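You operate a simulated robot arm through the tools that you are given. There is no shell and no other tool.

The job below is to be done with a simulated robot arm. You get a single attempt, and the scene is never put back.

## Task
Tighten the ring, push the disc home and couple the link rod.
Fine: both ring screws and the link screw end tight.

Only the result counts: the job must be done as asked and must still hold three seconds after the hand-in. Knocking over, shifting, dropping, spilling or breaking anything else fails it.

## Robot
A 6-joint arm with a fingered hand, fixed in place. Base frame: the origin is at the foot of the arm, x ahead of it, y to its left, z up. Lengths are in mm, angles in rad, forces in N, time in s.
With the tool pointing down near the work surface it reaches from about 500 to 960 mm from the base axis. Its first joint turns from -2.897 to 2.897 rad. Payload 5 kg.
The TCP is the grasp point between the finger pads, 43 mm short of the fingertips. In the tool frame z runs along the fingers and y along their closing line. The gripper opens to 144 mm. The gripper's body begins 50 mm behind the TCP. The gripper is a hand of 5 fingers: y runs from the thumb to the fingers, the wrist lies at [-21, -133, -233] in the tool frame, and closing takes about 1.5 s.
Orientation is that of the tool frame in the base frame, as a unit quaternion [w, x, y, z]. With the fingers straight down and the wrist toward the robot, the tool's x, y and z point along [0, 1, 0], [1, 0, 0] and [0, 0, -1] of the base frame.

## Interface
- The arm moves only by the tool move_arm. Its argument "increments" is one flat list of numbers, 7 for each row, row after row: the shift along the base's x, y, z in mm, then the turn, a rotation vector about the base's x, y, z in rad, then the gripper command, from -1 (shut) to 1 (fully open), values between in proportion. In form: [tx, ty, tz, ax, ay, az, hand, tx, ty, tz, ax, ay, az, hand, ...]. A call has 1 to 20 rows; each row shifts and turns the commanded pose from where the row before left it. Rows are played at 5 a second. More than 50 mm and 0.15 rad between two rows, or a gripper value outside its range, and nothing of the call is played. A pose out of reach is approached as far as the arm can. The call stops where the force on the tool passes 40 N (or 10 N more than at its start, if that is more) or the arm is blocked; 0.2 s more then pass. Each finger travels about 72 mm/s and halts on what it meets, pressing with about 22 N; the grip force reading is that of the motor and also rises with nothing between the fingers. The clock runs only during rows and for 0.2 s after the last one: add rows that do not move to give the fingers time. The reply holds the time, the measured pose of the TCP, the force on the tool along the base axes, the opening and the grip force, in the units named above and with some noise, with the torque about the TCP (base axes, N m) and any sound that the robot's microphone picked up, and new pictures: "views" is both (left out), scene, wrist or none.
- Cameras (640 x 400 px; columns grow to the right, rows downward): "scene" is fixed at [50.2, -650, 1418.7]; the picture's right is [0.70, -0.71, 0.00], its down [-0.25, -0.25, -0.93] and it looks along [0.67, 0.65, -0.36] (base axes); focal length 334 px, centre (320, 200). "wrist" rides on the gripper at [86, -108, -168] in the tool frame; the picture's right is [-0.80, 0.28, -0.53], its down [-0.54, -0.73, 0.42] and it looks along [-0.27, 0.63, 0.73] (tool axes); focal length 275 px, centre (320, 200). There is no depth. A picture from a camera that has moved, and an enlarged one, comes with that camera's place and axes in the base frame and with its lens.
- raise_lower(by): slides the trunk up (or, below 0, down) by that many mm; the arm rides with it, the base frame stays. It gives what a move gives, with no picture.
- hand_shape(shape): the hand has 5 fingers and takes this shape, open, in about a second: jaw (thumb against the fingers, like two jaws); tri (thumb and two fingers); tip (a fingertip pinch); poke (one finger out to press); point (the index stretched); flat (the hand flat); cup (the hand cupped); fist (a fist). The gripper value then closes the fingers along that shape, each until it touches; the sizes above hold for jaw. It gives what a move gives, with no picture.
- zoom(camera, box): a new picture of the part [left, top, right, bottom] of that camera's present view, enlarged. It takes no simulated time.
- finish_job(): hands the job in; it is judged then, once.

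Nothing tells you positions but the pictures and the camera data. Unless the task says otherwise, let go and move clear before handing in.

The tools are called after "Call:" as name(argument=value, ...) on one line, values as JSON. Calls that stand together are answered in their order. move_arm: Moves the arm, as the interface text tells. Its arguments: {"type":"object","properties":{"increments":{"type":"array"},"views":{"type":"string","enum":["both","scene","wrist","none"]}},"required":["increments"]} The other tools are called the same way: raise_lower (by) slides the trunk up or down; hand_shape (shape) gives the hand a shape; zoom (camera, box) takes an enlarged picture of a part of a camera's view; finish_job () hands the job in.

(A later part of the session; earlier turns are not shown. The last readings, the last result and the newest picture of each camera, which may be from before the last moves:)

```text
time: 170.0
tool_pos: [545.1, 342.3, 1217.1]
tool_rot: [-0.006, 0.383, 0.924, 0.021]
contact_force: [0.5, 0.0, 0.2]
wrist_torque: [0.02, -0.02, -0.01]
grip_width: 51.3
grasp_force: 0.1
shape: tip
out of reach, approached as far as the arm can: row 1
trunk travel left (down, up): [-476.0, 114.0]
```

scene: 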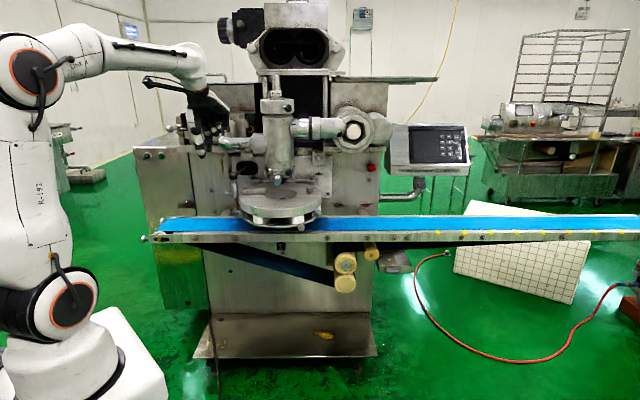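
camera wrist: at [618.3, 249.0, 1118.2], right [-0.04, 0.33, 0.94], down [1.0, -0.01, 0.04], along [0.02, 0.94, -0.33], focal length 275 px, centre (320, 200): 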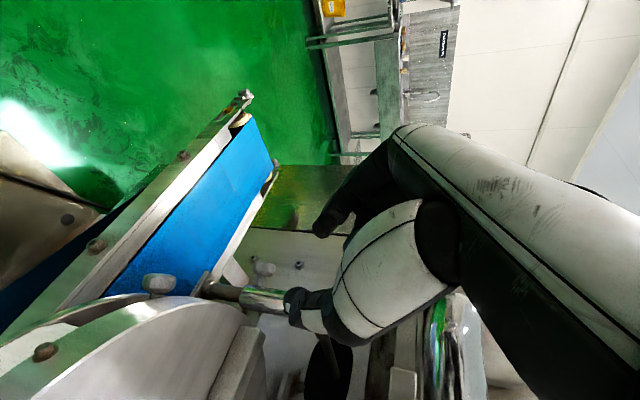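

Call:
move_arm(increments=[-11, 14.5, -5, 0, 0, 0.131, -0.3, -11, 14.5, -5, 0, 0, 0.131, -0.3, -11, 14.5, -5, 0, 0, 0.131, -0.3, -11, 14.5, -5, 0, 0, 0.131, -0.3, 5.5, 7.3, -2, -0.0364, -0.138, 0.0037, -0.3, 5.5, 7.3, -2, -0.0364, -0.138, 0.0037, -0.3, 5.5, 7.3, -2, -0.0364, -0.138, 0.0037, -0.3, 5.5, 7.3, -2, -0.0364, -0.138, 0.0037, -0.3, 5.5, 7.3, -2, -0.0364, -0.138, 0.0037, -0.3, 5.5, 7.3, -2, -0.0364, -0.138, 0.0037, -0.3, 5.5, 7.3, -2, -0.0364, -0.138, 0.0037, -0.3, 5.5, 7.3, -2, -0.0364, -0.138, 0.0037, -0.3, 5.5, 7.3, -2, -0.0364, -0.138, 0.0037, -0.3, 5.5, 7.3, -2, -0.0364, -0.138, 0.0037, -0.3, 5.5, 7.3, -2, -0.0364, -0.138, 0.0037, -0.3])

```text
time: 173.2
tool_pos: [562.5, 482.4, 1174.7]
tool_rot: [0.693, 0.063, 0.715, -0.076]
contact_force: [-0.1, -0.1, 0.2]
wrist_torque: [-0.03, 0.01, -0.04]
grip_width: 51.1
grasp_force: 0.1
shape: tip
trunk travel left (down, up): [-476.0, 114.0]
camera wrist: at [372.2, 406.8, 1095.9], right [-0.44, 0.39, 0.8], down [0.29, -0.79, 0.55], along [0.85, 0.48, 0.23], focal length 275 px, centre (320, 200)
```

scene: 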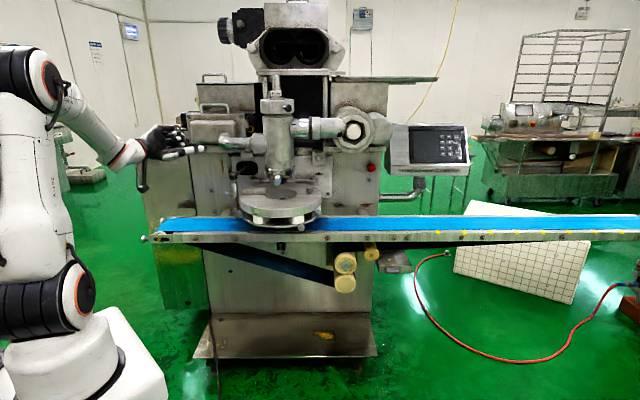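
wrist: 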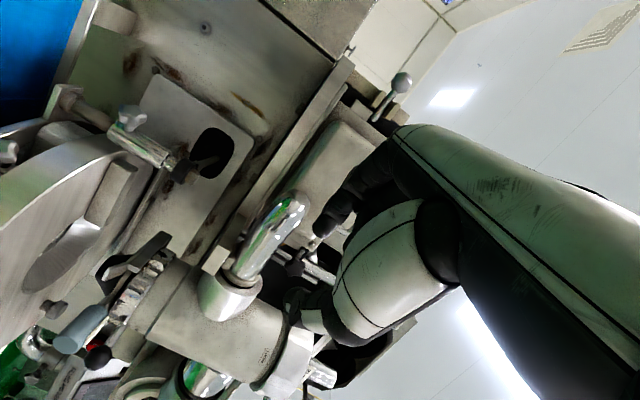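

Call:
zoom(camera="wrist", box=[60, 60, 220, 200])

Call:
raise_lower(by=-225)

Call:
move_arm(increments=[0, 20, 0, 0, 0, -0.08, -0.3])

```text
2.86 times, centred on (140, 130) of wrist
camera zoom: at [372.2, 406.8, 1095.9], right [-0.44, 0.39, 0.8], down [0.29, -0.79, 0.55], along [0.85, 0.48, 0.23], focal length 786 px, centre (834, 400)
```

zoom: 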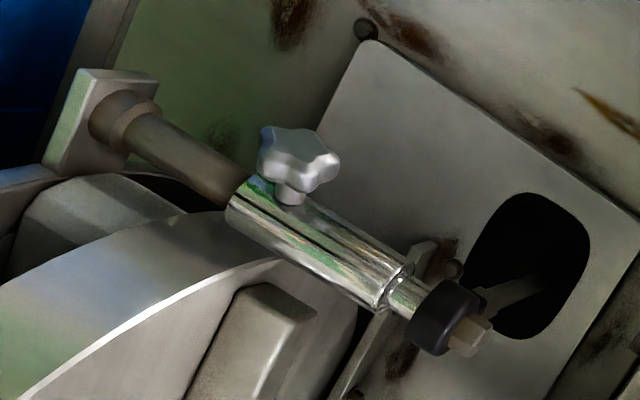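

```text
time: 175.6
tool_pos: [560.9, 482.1, 950.5]
tool_rot: [0.692, 0.062, 0.715, -0.077]
contact_force: [0.0, -0.4, 0.2]
wrist_torque: [0.0, 0.03, -0.02]
grip_width: 51.3
grasp_force: 0.1
shape: tip
trunk travel left (down, up): [-251.0, 339.0]
```

```text
time: 176.0
tool_pos: [562.8, 500.7, 950.4]
tool_rot: [0.689, 0.092, 0.711, -0.104]
contact_force: [0.3, -0.1, 0.6]
wrist_torque: [-0.01, 0.05, 0.02]
grip_width: 50.9
grasp_force: 0.1
shape: tip
trunk travel left (down, up): [-251.0, 339.0]
camera wrist: at [367.4, 440.9, 871.3], right [-0.41, 0.43, 0.81], down [0.23, -0.81, 0.55], along [0.88, 0.4, 0.23], focal length 275 px, centre (320, 200)
```

scene: 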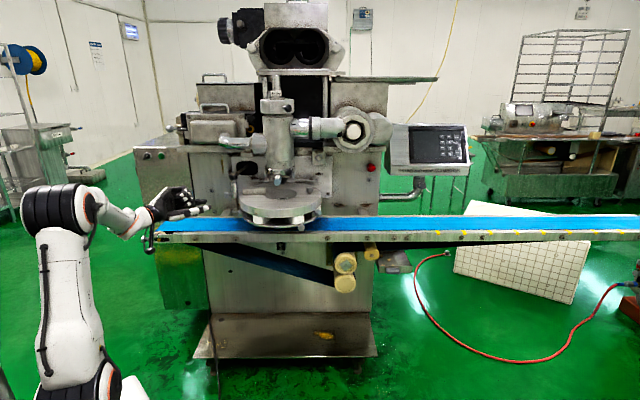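
wrist: 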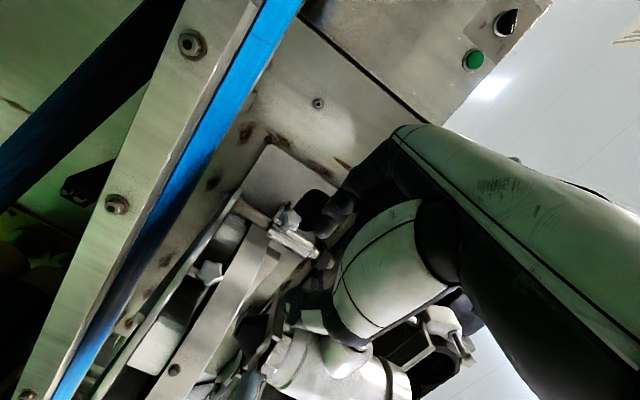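

Call:
zoom(camera="wrist", box=[230, 180, 350, 285])

Call:
zoom(camera="scene", box=[232, 175, 272, 205])

```text
3.81 times, centred on (290, 232) of wrist
camera zoom: at [367.4, 440.9, 871.3], right [-0.41, 0.43, 0.81], down [0.23, -0.81, 0.55], along [0.88, 0.4, 0.23], focal length 1049 px, centre (434, 76)
```

zoom: 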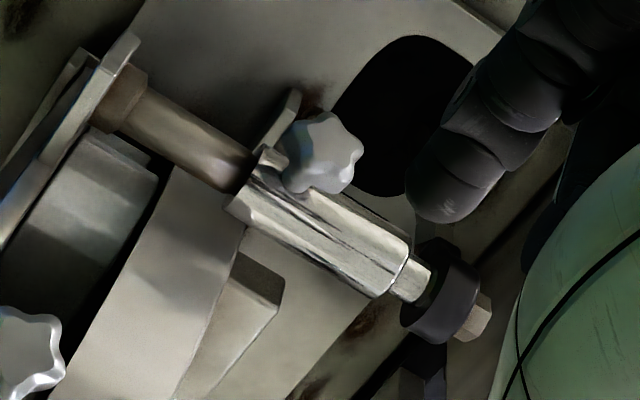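

```text
13.33 times, centred on (252, 190) of scene
camera zoom: at [50.2, -650.0, 1418.7], right [0.7, -0.71, 0.0], down [-0.25, -0.25, -0.93], along [0.67, 0.65, -0.36], focal length 4450 px, centre (1227, 333)
```

zoom: 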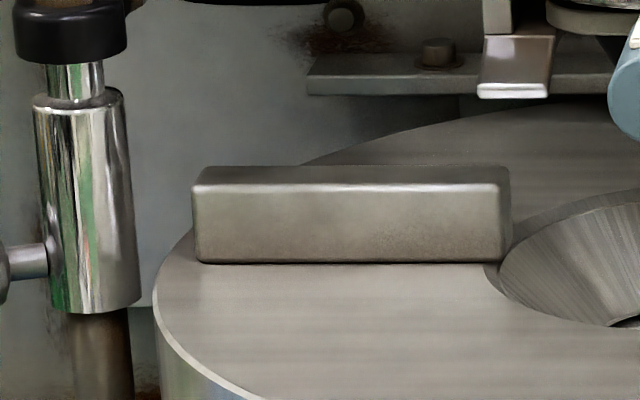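

The star knob's axis looks about 30° off the x direction. I'll align the tool with it (heading −30°) and move to a standoff to its left.

Call:
move_arm(increments=[10, 36, -3, 0, 0, -0.08, -0.3, 17, 36, -3, 0, 0, -0.08, -0.3, 20, 35, -2, 0, 0, -0.08, -0.3])

Call:
zoom(camera="wrist", box=[230, 200, 360, 340])

Call:
zoom(camera="scene", box=[220, 165, 280, 215])

```text
time: 176.8
tool_pos: [609.6, 609.6, 941.9]
tool_rot: [0.671, 0.175, 0.696, -0.186]
contact_force: [0.1, 0.0, 0.9]
wrist_torque: [0.02, 0.04, 0.07]
grip_width: 51.1
grasp_force: 0.1
shape: tip
trunk travel left (down, up): [-251.0, 339.0]
camera wrist: at [406.0, 595.8, 862.4], right [-0.29, 0.52, 0.8], down [0.03, -0.84, 0.55], along [0.96, 0.18, 0.23], focal length 275 px, centre (320, 200)
```

scene: 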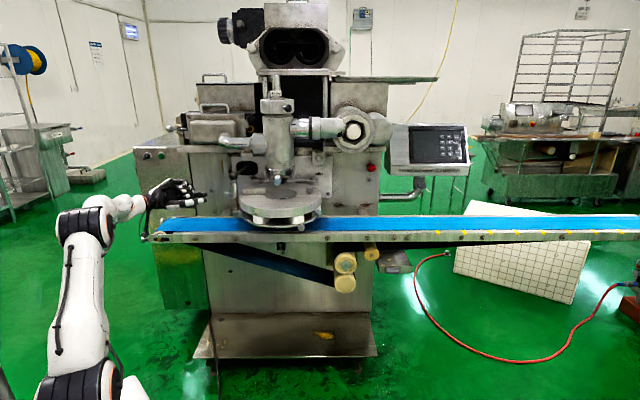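
wrist: 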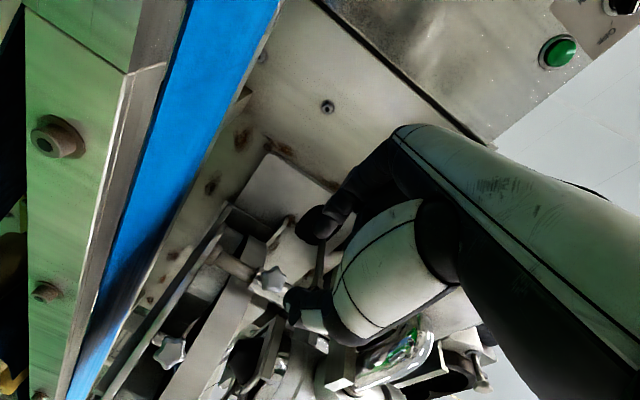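

```text
2.86 times, centred on (295, 270) of wrist
camera zoom: at [406.0, 595.8, 862.4], right [-0.29, 0.52, 0.8], down [0.03, -0.84, 0.55], along [0.96, 0.18, 0.23], focal length 786 px, centre (391, 0)
```

zoom: 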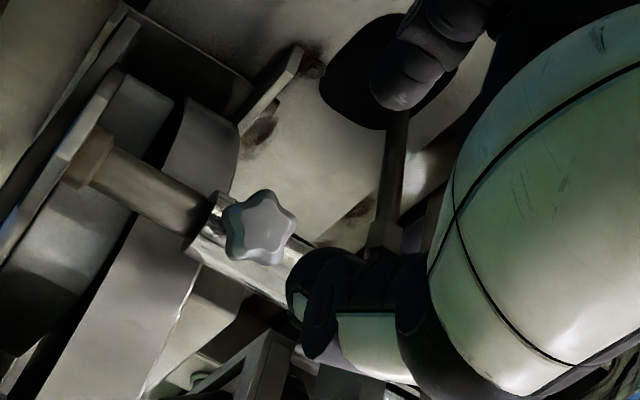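

```text
8.00 times, centred on (250, 190) of scene
camera zoom: at [50.2, -650.0, 1418.7], right [0.7, -0.71, 0.0], down [-0.25, -0.25, -0.93], along [0.67, 0.65, -0.36], focal length 2670 px, centre (880, 280)
```

zoom: 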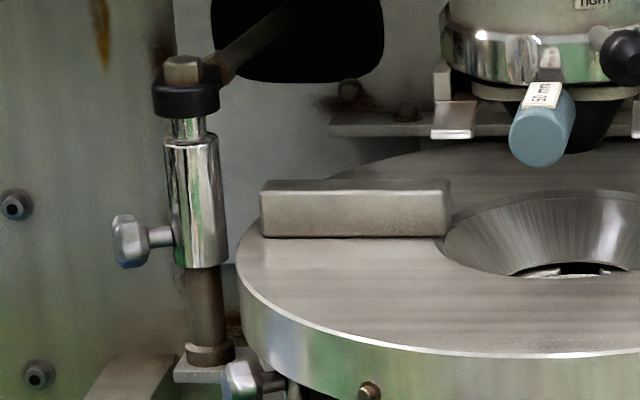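

Two near-perpendicular views now agree: the link knob is at (714,550.5,940). I'll roll the hand to the start angle and move to about 45 mm off it.

Call:
move_arm(increments=[5.2, -2, -0.7, -0.114, 0.0647, 0.004, -0.3, 5.2, -2, -0.7, -0.114, 0.0647, 0.004, -0.3, 5.2, -2, -0.7, -0.114, 0.0647, 0.004, -0.3, 5.2, -2, -0.7, -0.114, 0.0647, 0.004, -0.3, 5.2, -2, -0.7, -0.114, 0.0647, 0.004, -0.3, 5.2, -2, -0.7, -0.114, 0.0647, 0.004, -0.3])

Call:
zoom(camera="wrist", box=[230, 200, 360, 340])

Call:
zoom(camera="scene", box=[190, 165, 290, 245])

```text
time: 178.2
tool_pos: [639.3, 597.6, 936.9]
tool_rot: [0.549, -0.105, 0.71, -0.428]
contact_force: [-0.1, -0.1, 0.8]
wrist_torque: [0.04, 0.0, 0.04]
grip_width: 51.2
grasp_force: 0.1
shape: tip
trunk travel left (down, up): [-251.0, 339.0]
camera wrist: at [425.9, 559.2, 961.9], right [-0.07, 0.93, 0.36], down [0.34, -0.32, 0.89], along [0.94, 0.19, -0.29], focal length 275 px, centre (320, 200)
```

scene: 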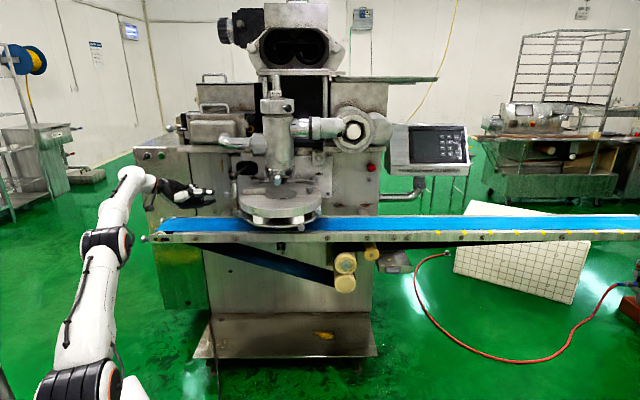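
wrist: 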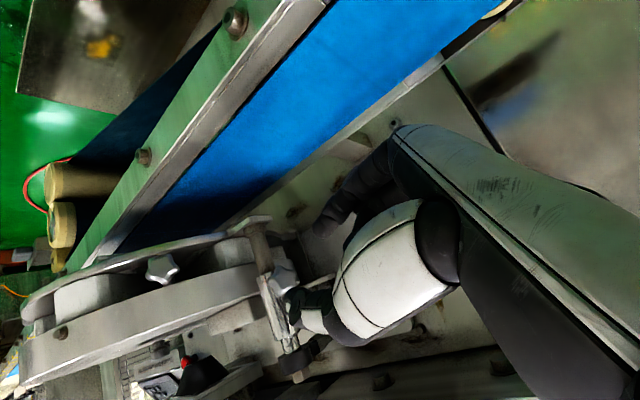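

```text
2.86 times, centred on (295, 270) of wrist
camera zoom: at [425.9, 559.2, 961.9], right [-0.07, 0.93, 0.36], down [0.34, -0.32, 0.89], along [0.94, 0.19, -0.29], focal length 786 px, centre (391, 0)
```

zoom: 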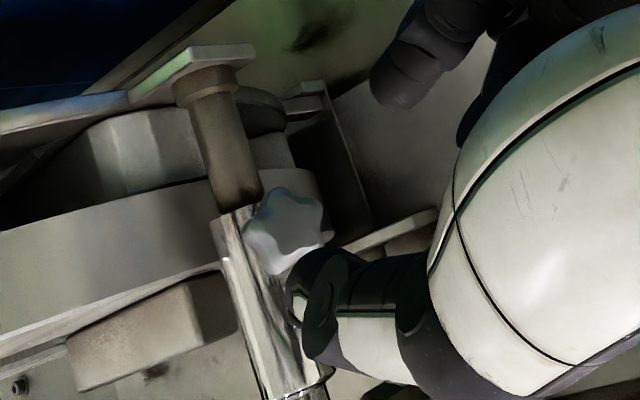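

```text
5.00 times, centred on (240, 205) of scene
camera zoom: at [50.2, -650.0, 1418.7], right [0.7, -0.71, 0.0], down [-0.25, -0.25, -0.93], along [0.67, 0.65, -0.36], focal length 1669 px, centre (720, 175)
```

zoom: 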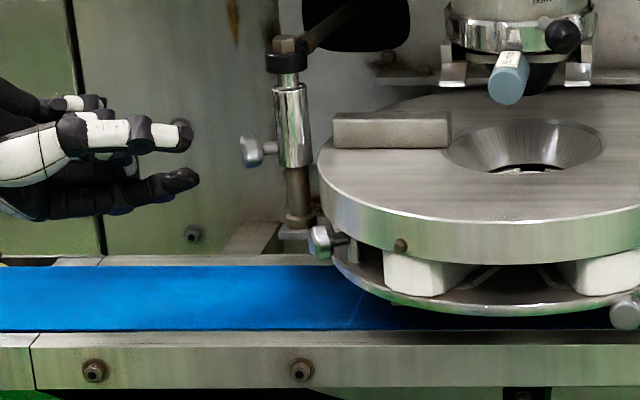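

Aligned within a couple of mm. Advancing onto the link knob.

Call:
move_arm(increments=[13, -7.4, -0.4, 0, 0, 0, -0.3, 13, -7.4, -0.4, 0, 0, 0, -0.3, 13, -7.4, -0.4, 0, 0, 0, -0.3], views="none")

Call:
zoom(camera="wrist", box=[230, 200, 360, 340])

Call:
zoom(camera="scene", box=[215, 165, 275, 215])

```text
time: 179.0
tool_pos: [678.4, 574.9, 936.5]
tool_rot: [0.549, -0.105, 0.71, -0.428]
contact_force: [-0.5, 0.1, -0.2]
wrist_torque: [-0.01, 0.05, -0.01]
grip_width: 51.0
grasp_force: 0.0
shape: tip
trunk travel left (down, up): [-251.0, 339.0]
```

```text
2.86 times, centred on (295, 270) of wrist
camera zoom: at [464.3, 537.4, 960.4], right [-0.08, 0.93, 0.36], down [0.34, -0.32, 0.89], along [0.94, 0.19, -0.29], focal length 786 px, centre (391, 0)
```

zoom: 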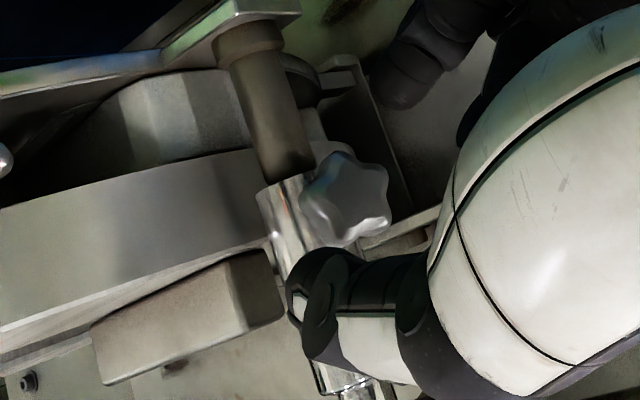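

```text
8.00 times, centred on (245, 190) of scene
camera zoom: at [50.2, -650.0, 1418.7], right [0.7, -0.71, 0.0], down [-0.25, -0.25, -0.93], along [0.67, 0.65, -0.36], focal length 2670 px, centre (920, 280)
```

zoom: 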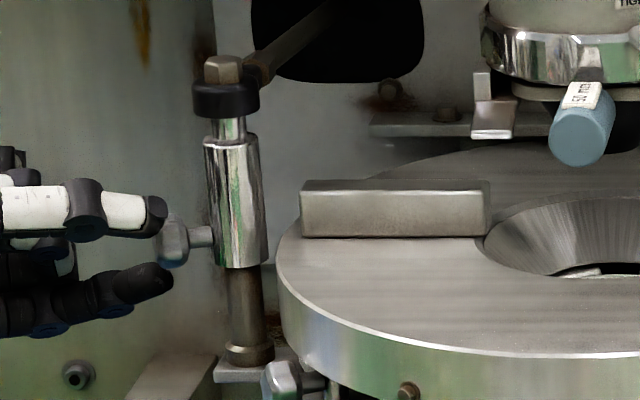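

Call:
move_arm(increments=[3, -1.7, 0, 0, 0, 0, -0.3, 0, 0, 0, 0, 0, 0, -0.6, 0, 0, 0, 0, 0, 0, -0.8, 0, 0, 0, 0, 0, 0, -1, 0, 0, 0, 0, 0, 0, -1, 0, 0, 0, 0, 0, 0, -1], views="none")

Call:
zoom(camera="wrist", box=[230, 200, 360, 340])

Call:
zoom(camera="scene", box=[215, 165, 275, 215])

```text
time: 180.4
tool_pos: [681.0, 574.0, 936.9]
tool_rot: [0.55, -0.106, 0.709, -0.428]
contact_force: [-3.7, -2.0, 5.7]
wrist_torque: [-0.12, -0.21, -0.21]
grip_width: 17.1
grasp_force: 21.4
shape: tip
trunk travel left (down, up): [-251.0, 339.0]
```

```text
2.86 times, centred on (295, 270) of wrist
camera zoom: at [467.1, 535.3, 961.1], right [-0.08, 0.93, 0.36], down [0.34, -0.32, 0.89], along [0.94, 0.19, -0.29], focal length 786 px, centre (391, 0)
```

zoom: 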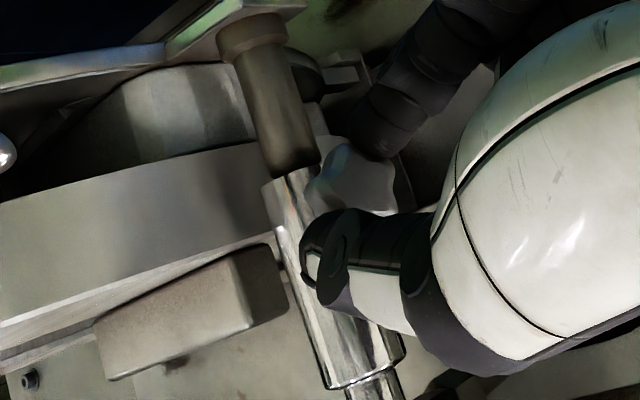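

```text
8.00 times, centred on (245, 190) of scene
camera zoom: at [50.2, -650.0, 1418.7], right [0.7, -0.71, 0.0], down [-0.25, -0.25, -0.93], along [0.67, 0.65, -0.36], focal length 2670 px, centre (920, 280)
```

zoom: 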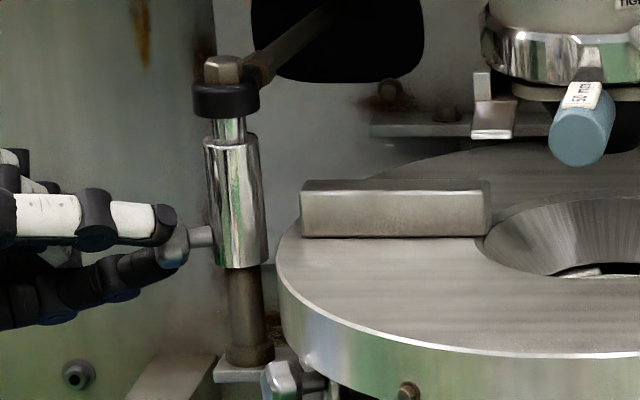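

Good pinch on the link knob. Turning clockwise in small steps.

Call:
move_arm(increments=[-0.5, -1, 1.2, 0, 0, 0, -1, 0.26, 0.46, 0.5, 0.1043, -0.0592, -0.0036, -1, 0.22, 0.4, 0.55, 0.1043, -0.0592, -0.0036, -1, 0.19, 0.33, 0.6, 0.1043, -0.0592, -0.0036, -1, 0.14, 0.25, 0.65, 0.1043, -0.0592, -0.0036, -1], views="none")

Call:
zoom(camera="wrist", box=[230, 200, 360, 340])

Call:
move_arm(increments=[0.1, 0.18, 0.65, 0.1043, -0.0592, -0.0036, -1, 0.05, 0.09, 0.7, 0.1043, -0.0592, -0.0036, -1, 0, 0, 0.75, 0.1043, -0.0592, -0.0036, -1, -0.04, -0.07, 0.77, 0.1043, -0.0592, -0.0036, -1], views="none")

Call:
zoom(camera="wrist", box=[230, 200, 360, 340])

Call:
zoom(camera="scene", box=[190, 165, 290, 245])

```text
time: 181.6
tool_pos: [681.6, 574.0, 940.0]
tool_rot: [0.636, 0.067, 0.714, -0.285]
contact_force: [-6.8, -0.3, -2.9]
wrist_torque: [0.03, 0.11, -0.17]
grip_width: 17.5
grasp_force: 22.2
shape: tip
trunk travel left (down, up): [-251.0, 339.0]
```

```text
2.86 times, centred on (295, 270) of wrist
camera zoom: at [469.3, 543.0, 897.7], right [-0.19, 0.71, 0.68], down [0.14, -0.66, 0.73], along [0.97, 0.23, 0.03], focal length 786 px, centre (391, 0)
```

zoom: 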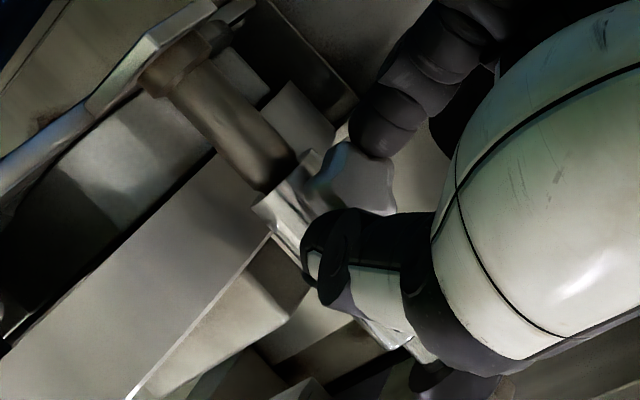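

```text
time: 182.6
tool_pos: [681.8, 574.6, 943.6]
tool_rot: [0.685, 0.235, 0.678, -0.126]
contact_force: [-7.8, 0.8, -4.0]
wrist_torque: [0.1, 0.25, -0.15]
grip_width: 17.8
grasp_force: 22.1
shape: tip
trunk travel left (down, up): [-251.0, 339.0]
```

```text
2.86 times, centred on (295, 270) of wrist
camera zoom: at [485.8, 575.7, 846.3], right [-0.36, 0.39, 0.85], down [-0.02, -0.91, 0.41], along [0.93, 0.14, 0.34], focal length 786 px, centre (391, 0)
```

zoom: 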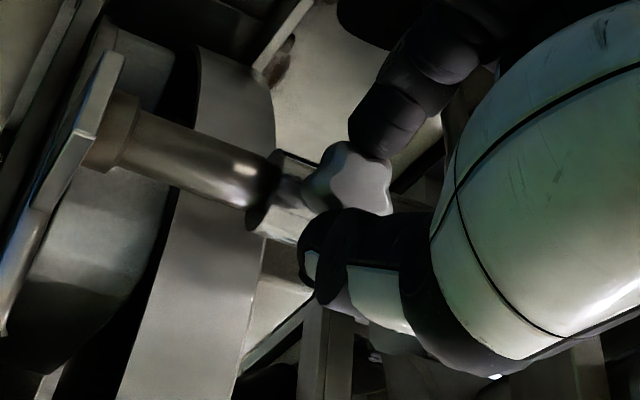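

```text
5.00 times, centred on (240, 205) of scene
camera zoom: at [50.2, -650.0, 1418.7], right [0.7, -0.71, 0.0], down [-0.25, -0.25, -0.93], along [0.67, 0.65, -0.36], focal length 1669 px, centre (720, 175)
```

zoom: 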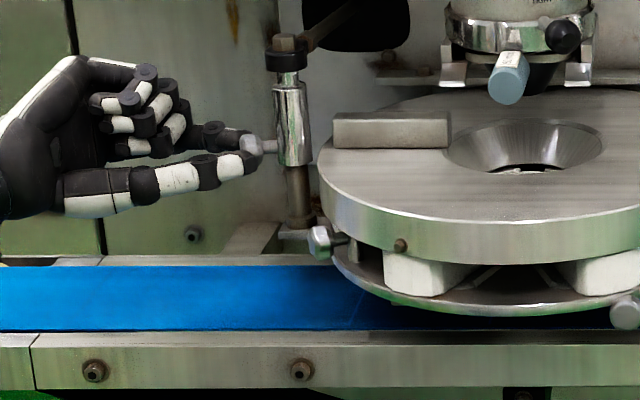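

Call:
move_arm(increments=[-0.08, -0.15, 0.6, 0.1043, -0.0592, -0.0036, -1, -0.13, -0.22, 0.65, 0.1043, -0.0592, -0.0036, -1, -0.17, -0.3, 0.65, 0.1043, -0.0592, -0.0036, -1, -0.21, -0.37, 0.6, 0.1043, -0.0592, -0.0036, -1], views="none")

Call:
zoom(camera="wrist", box=[230, 200, 360, 340])

Call:
zoom(camera="scene", box=[140, 145, 300, 265])

```text
time: 183.6
tool_pos: [681.5, 574.1, 946.4]
tool_rot: [0.695, 0.39, 0.602, 0.041]
contact_force: [-10.2, 0.5, -4.6]
wrist_torque: [0.16, 0.34, -0.16]
grip_width: 17.9
grasp_force: 21.8
shape: tip
trunk travel left (down, up): [-251.0, 339.0]
```

```text
2.86 times, centred on (295, 270) of wrist
camera zoom: at [512.8, 625.5, 817.3], right [-0.56, 0.04, 0.83], down [-0.08, -1.0, 0.0], along [0.82, -0.07, 0.56], focal length 786 px, centre (391, 0)
```

zoom: 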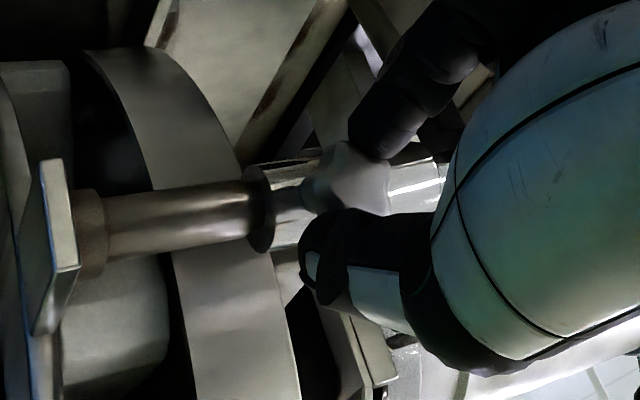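

```text
3.33 times, centred on (220, 205) of scene
camera zoom: at [50.2, -650.0, 1418.7], right [0.7, -0.71, 0.0], down [-0.25, -0.25, -0.93], along [0.67, 0.65, -0.36], focal length 1112 px, centre (653, 183)
```

zoom: 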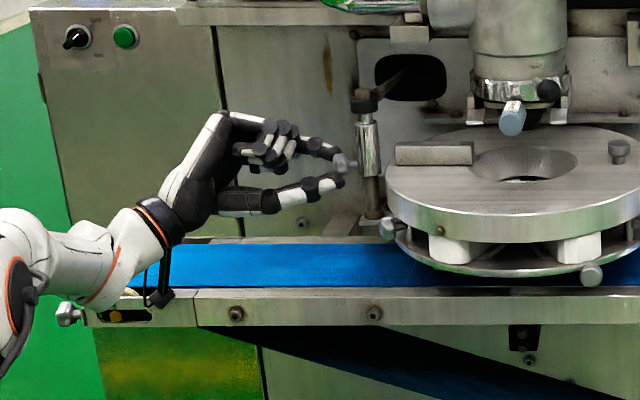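

The knob followed a full 1.4 rad. Opening, rolling back in place and taking the next stroke.

Call:
move_arm(increments=[0, 0, 0, 0, 0, 0, -0.6, 0, 0, 0, 0, 0, 0, -0.3, -1, 0.5, 0, 0, 0, 0, -0.3, -2, 1.2, -0.6, -0.1138, 0.0646, 0.004, -0.3, 0, 0, -0.7, -0.1138, 0.0646, 0.004, -0.3, 0, 0, -0.7, -0.1138, 0.0646, 0.004, -0.3, 0, 0, -0.8, -0.1138, 0.0646, 0.004, -0.3, 0, 0, -0.8, -0.1138, 0.0646, 0.004, -0.3, 0, 0, -0.8, -0.1138, 0.0646, 0.004, -0.3, 0, -0.2, -0.8, -0.1138, 0.0646, 0.004, -0.3, -0.1, -0.2, -0.8, -0.1138, 0.0646, 0.004, -0.3, -0.2, -0.3, -0.7, -0.1138, 0.0646, 0.004, -0.3, -0.2, -0.4, -0.7, -0.1138, 0.0646, 0.004, -0.3, -0.2, -0.4, -0.6, -0.1138, 0.0646, 0.004, -0.3], views="none")

Call:
zoom(camera="wrist", box=[230, 200, 360, 340])

Call:
zoom(camera="scene", box=[215, 165, 275, 215])

```text
time: 186.6
tool_pos: [677.2, 572.9, 938.0]
tool_rot: [0.548, -0.105, 0.71, -0.429]
contact_force: [-0.3, 0.3, -0.5]
wrist_torque: [-0.02, 0.02, 0.03]
grip_width: 50.0
grasp_force: 0.0
shape: tip
trunk travel left (down, up): [-251.0, 339.0]
```

```text
2.86 times, centred on (295, 270) of wrist
camera zoom: at [464.0, 535.4, 961.5], right [-0.07, 0.93, 0.36], down [0.34, -0.32, 0.89], along [0.94, 0.19, -0.29], focal length 786 px, centre (391, 0)
```

zoom: 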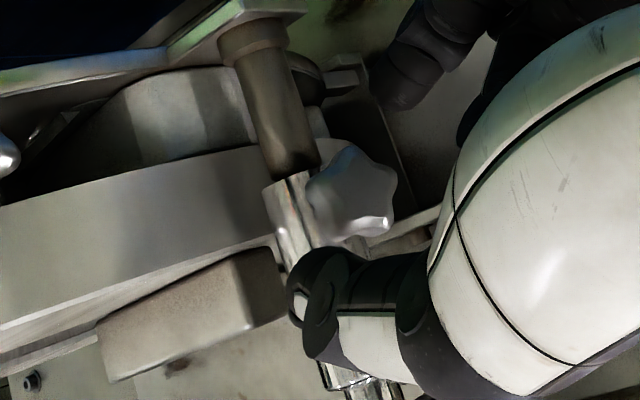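

```text
8.00 times, centred on (245, 190) of scene
camera zoom: at [50.2, -650.0, 1418.7], right [0.7, -0.71, 0.0], down [-0.25, -0.25, -0.93], along [0.67, 0.65, -0.36], focal length 2670 px, centre (920, 280)
```

zoom: 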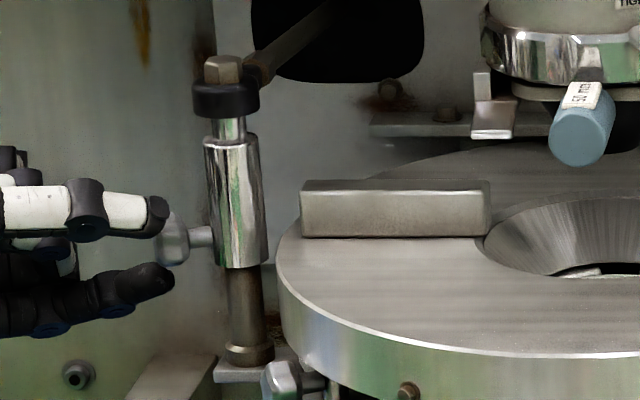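

Call:
move_arm(increments=[3.5, -2, 0, 0, 0, 0, -0.3, 0, 0, 0, 0, 0, 0, -0.6, 0, 0, 0, 0, 0, 0, -0.8, 0, 0, 0, 0, 0, 0, -1, 0, 0, 0, 0, 0, 0, -1, 0, 0, 0, 0, 0, 0, -1, 0.26, 0.46, 0.5, 0.1043, -0.0592, -0.0036, -1, 0.22, 0.4, 0.6, 0.1043, -0.0592, -0.0036, -1, 0.19, 0.33, 0.65, 0.1043, -0.0592, -0.0036, -1, 0.14, 0.25, 0.7, 0.1043, -0.0592, -0.0036, -1], views="none")

Call:
zoom(camera="wrist", box=[230, 200, 360, 340])

Call:
move_arm(increments=[0.1, 0.18, 0.65, 0.1043, -0.0592, -0.0036, -1, 0.05, 0.09, 0.7, 0.1043, -0.0592, -0.0036, -1, 0, 0, 0.75, 0.1043, -0.0592, -0.0036, -1, -0.04, -0.07, 0.77, 0.1043, -0.0592, -0.0036, -1], views="none")

Call:
zoom(camera="wrist", box=[230, 200, 360, 340])

Call:
move_arm(increments=[-0.08, -0.15, 0.6, 0.1043, -0.0592, -0.0036, -1, -0.13, -0.22, 0.65, 0.1043, -0.0592, -0.0036, -1, -0.17, -0.3, 0.65, 0.1043, -0.0592, -0.0036, -1, -0.21, -0.37, 0.6, 0.1043, -0.0592, -0.0036, -1], views="none")

Call:
zoom(camera="wrist", box=[230, 200, 360, 340])

```text
time: 188.8
tool_pos: [681.5, 571.9, 938.9]
tool_rot: [0.634, 0.068, 0.715, -0.285]
contact_force: [-4.8, -4.8, -4.4]
wrist_torque: [0.09, 0.16, -0.16]
grip_width: 17.5
grasp_force: 22.3
shape: tip
trunk travel left (down, up): [-251.0, 339.0]
```

```text
2.86 times, centred on (295, 270) of wrist
camera zoom: at [469.6, 541.5, 898.0], right [-0.19, 0.71, 0.68], down [0.14, -0.67, 0.73], along [0.97, 0.23, 0.03], focal length 786 px, centre (391, 0)
```

zoom: 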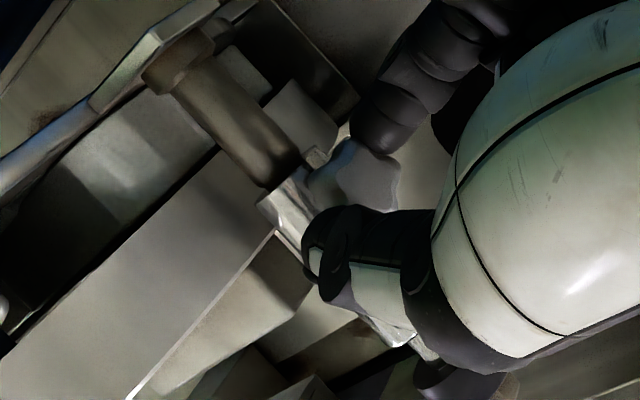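

```text
time: 189.8
tool_pos: [681.4, 572.4, 943.2]
tool_rot: [0.685, 0.235, 0.678, -0.125]
contact_force: [-6.1, -3.6, -3.4]
wrist_torque: [0.05, 0.23, -0.13]
grip_width: 17.7
grasp_force: 22.4
shape: tip
trunk travel left (down, up): [-251.0, 339.0]
```

```text
2.86 times, centred on (295, 270) of wrist
camera zoom: at [486.1, 574.4, 846.7], right [-0.36, 0.39, 0.85], down [-0.01, -0.91, 0.41], along [0.93, 0.14, 0.34], focal length 786 px, centre (391, 0)
```

zoom: 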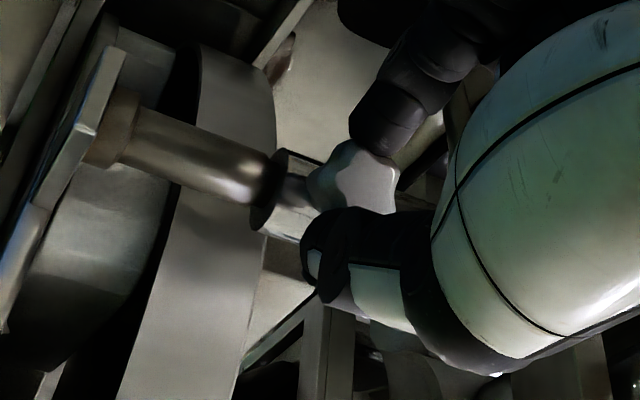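

```text
time: 190.8
tool_pos: [681.9, 572.3, 946.7]
tool_rot: [0.695, 0.39, 0.602, 0.041]
contact_force: [-4.4, 0.8, -3.1]
wrist_torque: [0.12, 0.22, 0.06]
grip_width: 17.6
grasp_force: 22.1
shape: tip
trunk travel left (down, up): [-251.0, 339.0]
```

```text
2.86 times, centred on (295, 270) of wrist
camera zoom: at [513.2, 624.5, 817.1], right [-0.56, 0.04, 0.83], down [-0.08, -1.0, -0.01], along [0.82, -0.07, 0.56], focal length 786 px, centre (391, 0)
```

zoom: 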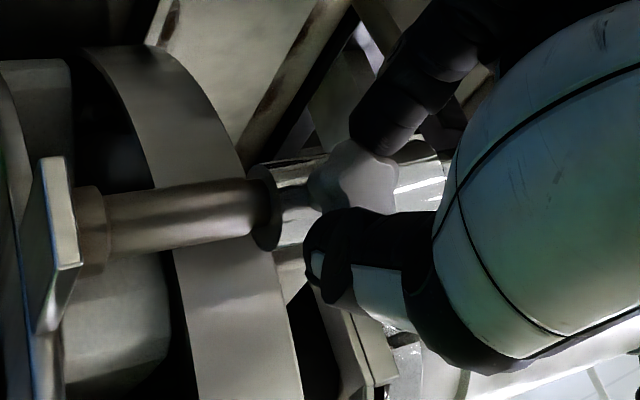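

Still free after about 2.9 rad. Third stroke with the same in-place regrasp.

Call:
move_arm(increments=[0, 0, 0, 0, 0, 0, -0.6, 0, 0, 0, 0, 0, 0, -0.3, -1, 0.5, 0, 0, 0, 0, -0.3, -2, 1.2, -0.6, -0.1138, 0.0646, 0.004, -0.3, 0, 0, -0.7, -0.1138, 0.0646, 0.004, -0.3, 0, 0, -0.7, -0.1138, 0.0646, 0.004, -0.3, 0, 0, -0.8, -0.1138, 0.0646, 0.004, -0.3, 0, 0, -0.8, -0.1138, 0.0646, 0.004, -0.3, 0, 0, -0.8, -0.1138, 0.0646, 0.004, -0.3, 0, -0.2, -0.8, -0.1138, 0.0646, 0.004, -0.3, -0.1, -0.2, -0.8, -0.1138, 0.0646, 0.004, -0.3, -0.2, -0.3, -0.7, -0.1138, 0.0646, 0.004, -0.3, -0.2, -0.2, -0.7, -0.1138, 0.0646, 0.004, -0.3, -0.2, -0.2, -0.6, -0.1138, 0.0646, 0.004, -0.3], views="none")

Call:
zoom(camera="scene", box=[215, 165, 275, 215])

Call:
move_arm(increments=[3.5, -2, 0, 0, 0, 0, -0.3, 0, 0, 0, 0, 0, 0, -0.6, 0, 0, 0, 0, 0, 0, -0.8, 0, 0, 0, 0, 0, 0, -1, 0, 0, 0, 0, 0, 0, -1, 0, 0, 0, 0, 0, 0, -1, 0.26, 0.46, 0.5, 0.1043, -0.0592, -0.0036, -1, 0.22, 0.4, 0.6, 0.1043, -0.0592, -0.0036, -1, 0.19, 0.33, 0.65, 0.1043, -0.0592, -0.0036, -1, 0.14, 0.25, 0.7, 0.1043, -0.0592, -0.0036, -1], views="none")

Call:
zoom(camera="wrist", box=[230, 200, 360, 340])

```text
time: 193.8
tool_pos: [677.9, 573.1, 937.4]
tool_rot: [0.549, -0.104, 0.711, -0.428]
contact_force: [-0.3, 0.1, 0.0]
wrist_torque: [0.01, -0.01, 0.02]
grip_width: 50.1
grasp_force: 0.0
shape: tip
trunk travel left (down, up): [-251.0, 339.0]
```

```text
8.00 times, centred on (245, 190) of scene
camera zoom: at [50.2, -650.0, 1418.7], right [0.7, -0.71, 0.0], down [-0.25, -0.25, -0.93], along [0.67, 0.65, -0.36], focal length 2670 px, centre (920, 280)
```

zoom: 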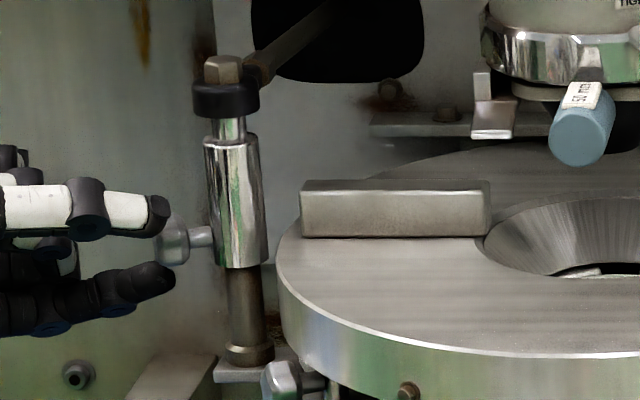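

```text
time: 196.0
tool_pos: [683.0, 570.9, 938.9]
tool_rot: [0.635, 0.068, 0.715, -0.285]
contact_force: [-4.4, -6.5, -5.4]
wrist_torque: [0.03, 0.24, -0.24]
grip_width: 21.5
grasp_force: 21.9
shape: tip
trunk travel left (down, up): [-251.0, 339.0]
```

```text
2.86 times, centred on (295, 270) of wrist
camera zoom: at [469.8, 540.7, 897.8], right [-0.19, 0.71, 0.68], down [0.14, -0.67, 0.73], along [0.97, 0.23, 0.03], focal length 786 px, centre (391, 0)
```

zoom: 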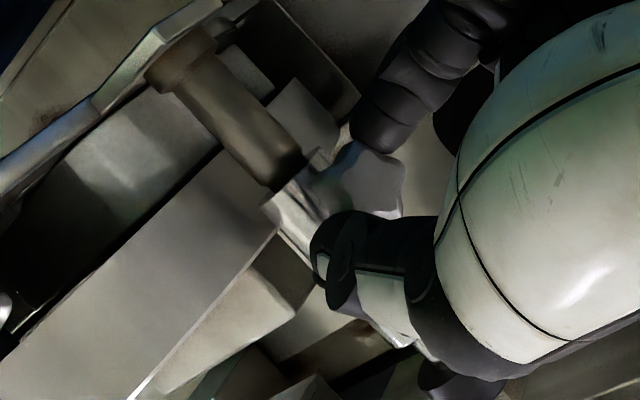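

Call:
move_arm(increments=[0.1, 0.18, 0.65, 0.1043, -0.0592, -0.0036, -1, 0.05, 0.09, 0.7, 0.1043, -0.0592, -0.0036, -1, 0, 0, 0.75, 0.1043, -0.0592, -0.0036, -1], views="none")

Call:
zoom(camera="wrist", box=[230, 200, 360, 340])

Call:
zoom(camera="scene", box=[215, 165, 275, 215])

```text
time: 196.8
tool_pos: [683.2, 572.2, 940.7]
tool_rot: [0.675, 0.195, 0.692, -0.167]
contact_force: [-4.7, -5.8, -6.2]
wrist_torque: [-0.07, 0.3, -0.3]
grip_width: 20.4
grasp_force: 22.2
shape: tip
trunk travel left (down, up): [-251.0, 339.0]
```

```text
2.86 times, centred on (295, 270) of wrist
camera zoom: at [481.2, 563.2, 858.0], right [-0.32, 0.47, 0.82], down [0.02, -0.86, 0.5], along [0.95, 0.17, 0.27], focal length 786 px, centre (391, 0)
```

zoom: 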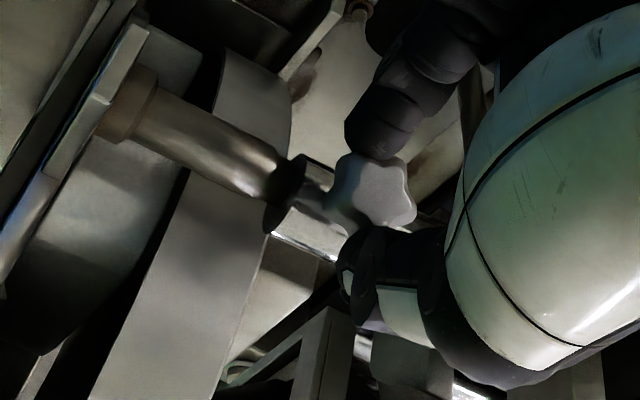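

```text
8.00 times, centred on (245, 190) of scene
camera zoom: at [50.2, -650.0, 1418.7], right [0.7, -0.71, 0.0], down [-0.25, -0.25, -0.93], along [0.67, 0.65, -0.36], focal length 2670 px, centre (920, 280)
```

zoom: 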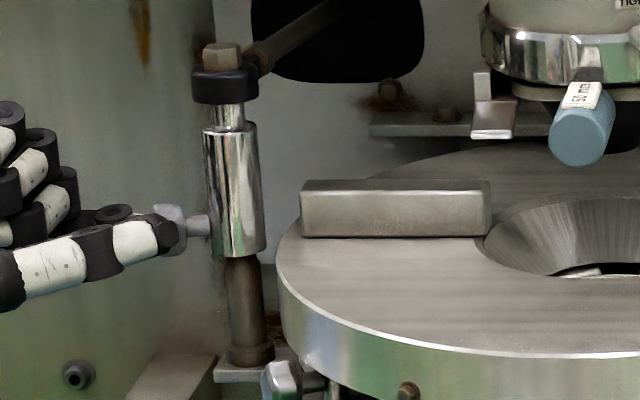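

The knob is starting to resist, but turning it lifted the whole link by about 6–7 mm. I'll push it back down while still holding the knob.

Call:
move_arm(increments=[0, 0, -2.5, 0, 0, 0, -1, 0, 0, -2.5, 0, 0, 0, -1, 0, 0, -2.5, 0, 0, 0, -1, 0, 0, -2, 0, 0, 0, -1], views="none")

Call:
zoom(camera="scene", box=[215, 165, 275, 215])

```text
time: 197.8
tool_pos: [683.5, 571.7, 934.7]
tool_rot: [0.676, 0.195, 0.691, -0.167]
contact_force: [3.6, 0.8, 2.2]
wrist_torque: [-0.13, 0.07, 0.08]
grip_width: 20.4
grasp_force: 22.4
shape: tip
trunk travel left (down, up): [-251.0, 339.0]
```

```text
8.00 times, centred on (245, 190) of scene
camera zoom: at [50.2, -650.0, 1418.7], right [0.7, -0.71, 0.0], down [-0.25, -0.25, -0.93], along [0.67, 0.65, -0.36], focal length 2670 px, centre (920, 280)
```

zoom: 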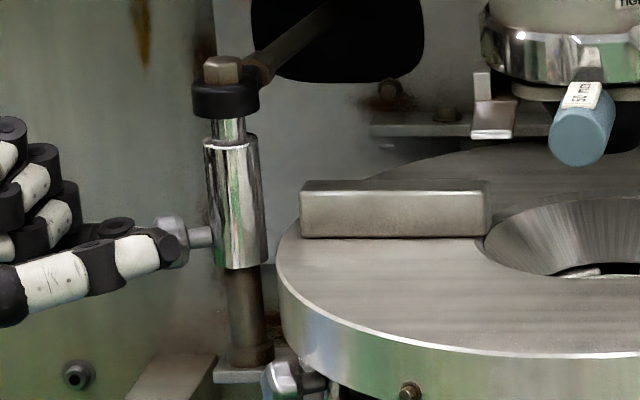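

Call:
move_arm(increments=[0, 0, 0, 0, 0, 0, -0.6, 0, 0, 0, 0, 0, 0, -0.3, -2, 1.2, 3, 0, 0, 0, -0.3, -2.5, 1.4, 3, -0.1043, 0.0592, 0.0036, -0.3, 0, -0.2, 0, -0.1043, 0.0592, 0.0036, -0.3, 0, -0.2, -0.4, -0.1043, 0.0592, 0.0036, -0.3, 0, -0.2, -0.5, -0.1043, 0.0592, 0.0036, -0.3, -0.1, -0.2, -0.5, -0.1043, 0.0592, 0.0036, -0.3, -0.2, -0.3, -0.5, -0.1043, 0.0592, 0.0036, -0.3, -0.2, -0.3, -0.4, -0.1043, 0.0592, 0.0036, -0.3], views="none")

Call:
zoom(camera="scene", box=[215, 165, 275, 215])

Call:
zoom(camera="wrist", box=[230, 200, 360, 340])

```text
time: 200.0
tool_pos: [677.9, 573.0, 935.6]
tool_rot: [0.548, -0.106, 0.711, -0.428]
contact_force: [0.6, -0.8, 0.0]
wrist_torque: [0.03, -0.01, 0.03]
grip_width: 50.0
grasp_force: 0.2
shape: tip
trunk travel left (down, up): [-251.0, 339.0]
```

```text
8.00 times, centred on (245, 190) of scene
camera zoom: at [50.2, -650.0, 1418.7], right [0.7, -0.71, 0.0], down [-0.25, -0.25, -0.93], along [0.67, 0.65, -0.36], focal length 2670 px, centre (920, 280)
```

zoom: 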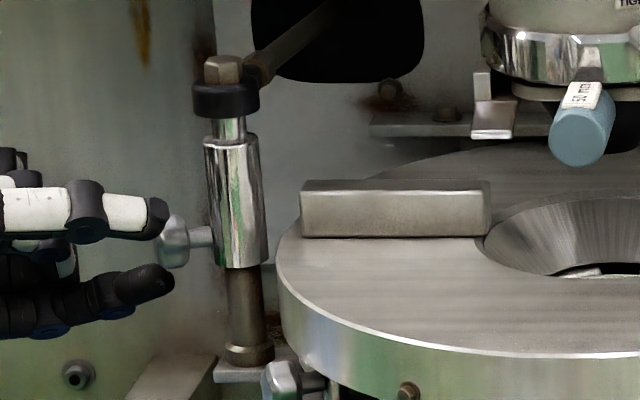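

```text
2.86 times, centred on (295, 270) of wrist
camera zoom: at [463.8, 535.6, 960.6], right [-0.07, 0.93, 0.36], down [0.34, -0.32, 0.89], along [0.94, 0.19, -0.29], focal length 786 px, centre (391, 0)
```

zoom: 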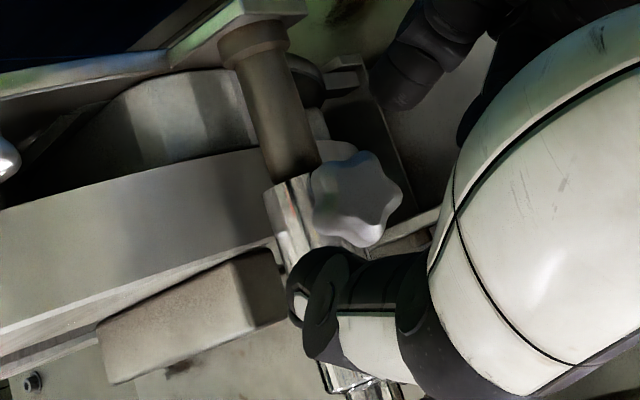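

Call:
move_arm(increments=[3.5, -2, 1, 0, 0, 0, -0.3, 0, 0, 0, 0, 0, 0, -0.6, 0, 0, 0, 0, 0, 0, -0.8, 0, 0, 0, 0, 0, 0, -1, 0, 0, 0, 0, 0, 0, -1, 0, 0, 0, 0, 0, 0, -1], views="none")

Call:
move_arm(increments=[0.26, 0.46, 0.3, 0.1043, -0.0592, -0.0036, -1, 0.22, 0.4, 0.4, 0.1043, -0.0592, -0.0036, -1, 0.19, 0.33, 0.4, 0.1043, -0.0592, -0.0036, -1], views="none")

Call:
zoom(camera="wrist", box=[230, 200, 360, 340])

Call:
zoom(camera="scene", box=[215, 165, 275, 215])

```text
time: 201.4
tool_pos: [681.3, 570.6, 938.6]
tool_rot: [0.549, -0.103, 0.71, -0.428]
contact_force: [-2.4, -0.8, 2.3]
wrist_torque: [-0.04, -0.14, -0.12]
grip_width: 17.0
grasp_force: 22.0
shape: tip
trunk travel left (down, up): [-251.0, 339.0]
```

```text
time: 202.2
tool_pos: [680.8, 570.5, 937.0]
tool_rot: [0.616, 0.025, 0.718, -0.323]
contact_force: [-9.3, -8.6, -7.4]
wrist_torque: [-0.08, 0.24, -0.53]
grip_width: 16.9
grasp_force: 21.8
shape: tip
trunk travel left (down, up): [-251.0, 339.0]
```

```text
2.86 times, centred on (295, 270) of wrist
camera zoom: at [467.2, 536.8, 911.4], right [-0.15, 0.78, 0.61], down [0.18, -0.59, 0.79], along [0.97, 0.23, -0.06], focal length 786 px, centre (391, 0)
```

zoom: 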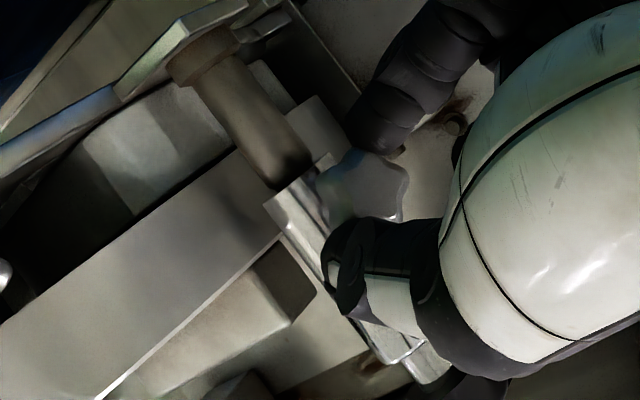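

```text
8.00 times, centred on (245, 190) of scene
camera zoom: at [50.2, -650.0, 1418.7], right [0.7, -0.71, 0.0], down [-0.25, -0.25, -0.93], along [0.67, 0.65, -0.36], focal length 2670 px, centre (920, 280)
```

zoom: 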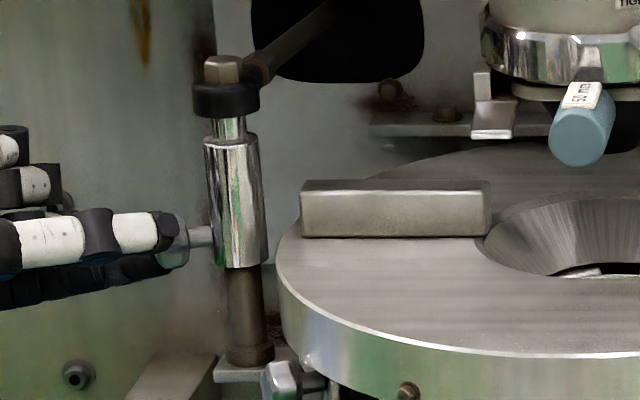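

Call:
move_arm(increments=[0.14, 0.25, 0.1, 0.1043, -0.0592, -0.0036, -1, 0.1, 0.18, 0.1, 0.1043, -0.0592, -0.0036, -1, 0.05, 0.09, 0.1, 0.1043, -0.0592, -0.0036, -1], views="none")

Call:
zoom(camera="wrist", box=[230, 200, 360, 340])

Call:
zoom(camera="scene", box=[215, 165, 275, 215])

```text
time: 203.0
tool_pos: [682.5, 573.7, 939.5]
tool_rot: [0.665, 0.153, 0.702, -0.206]
contact_force: [-7.7, -6.4, -5.7]
wrist_torque: [-0.06, 0.2, -0.4]
grip_width: 16.8
grasp_force: 21.7
shape: tip
trunk travel left (down, up): [-251.0, 339.0]
```

```text
2.86 times, centred on (295, 270) of wrist
camera zoom: at [476.5, 555.1, 867.9], right [-0.27, 0.56, 0.78], down [0.05, -0.81, 0.59], along [0.96, 0.2, 0.19], focal length 786 px, centre (391, 0)
```

zoom: 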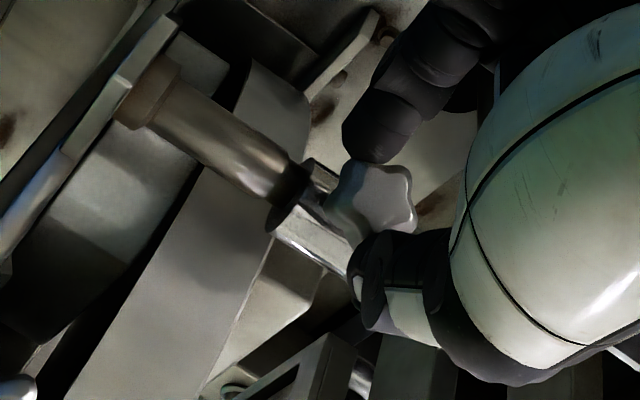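

```text
8.00 times, centred on (245, 190) of scene
camera zoom: at [50.2, -650.0, 1418.7], right [0.7, -0.71, 0.0], down [-0.25, -0.25, -0.93], along [0.67, 0.65, -0.36], focal length 2670 px, centre (920, 280)
```

zoom: 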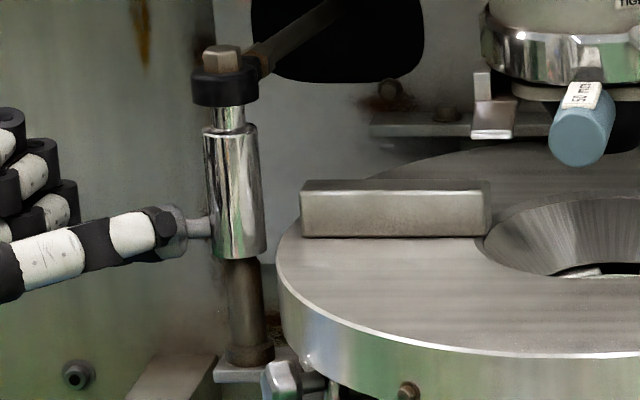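

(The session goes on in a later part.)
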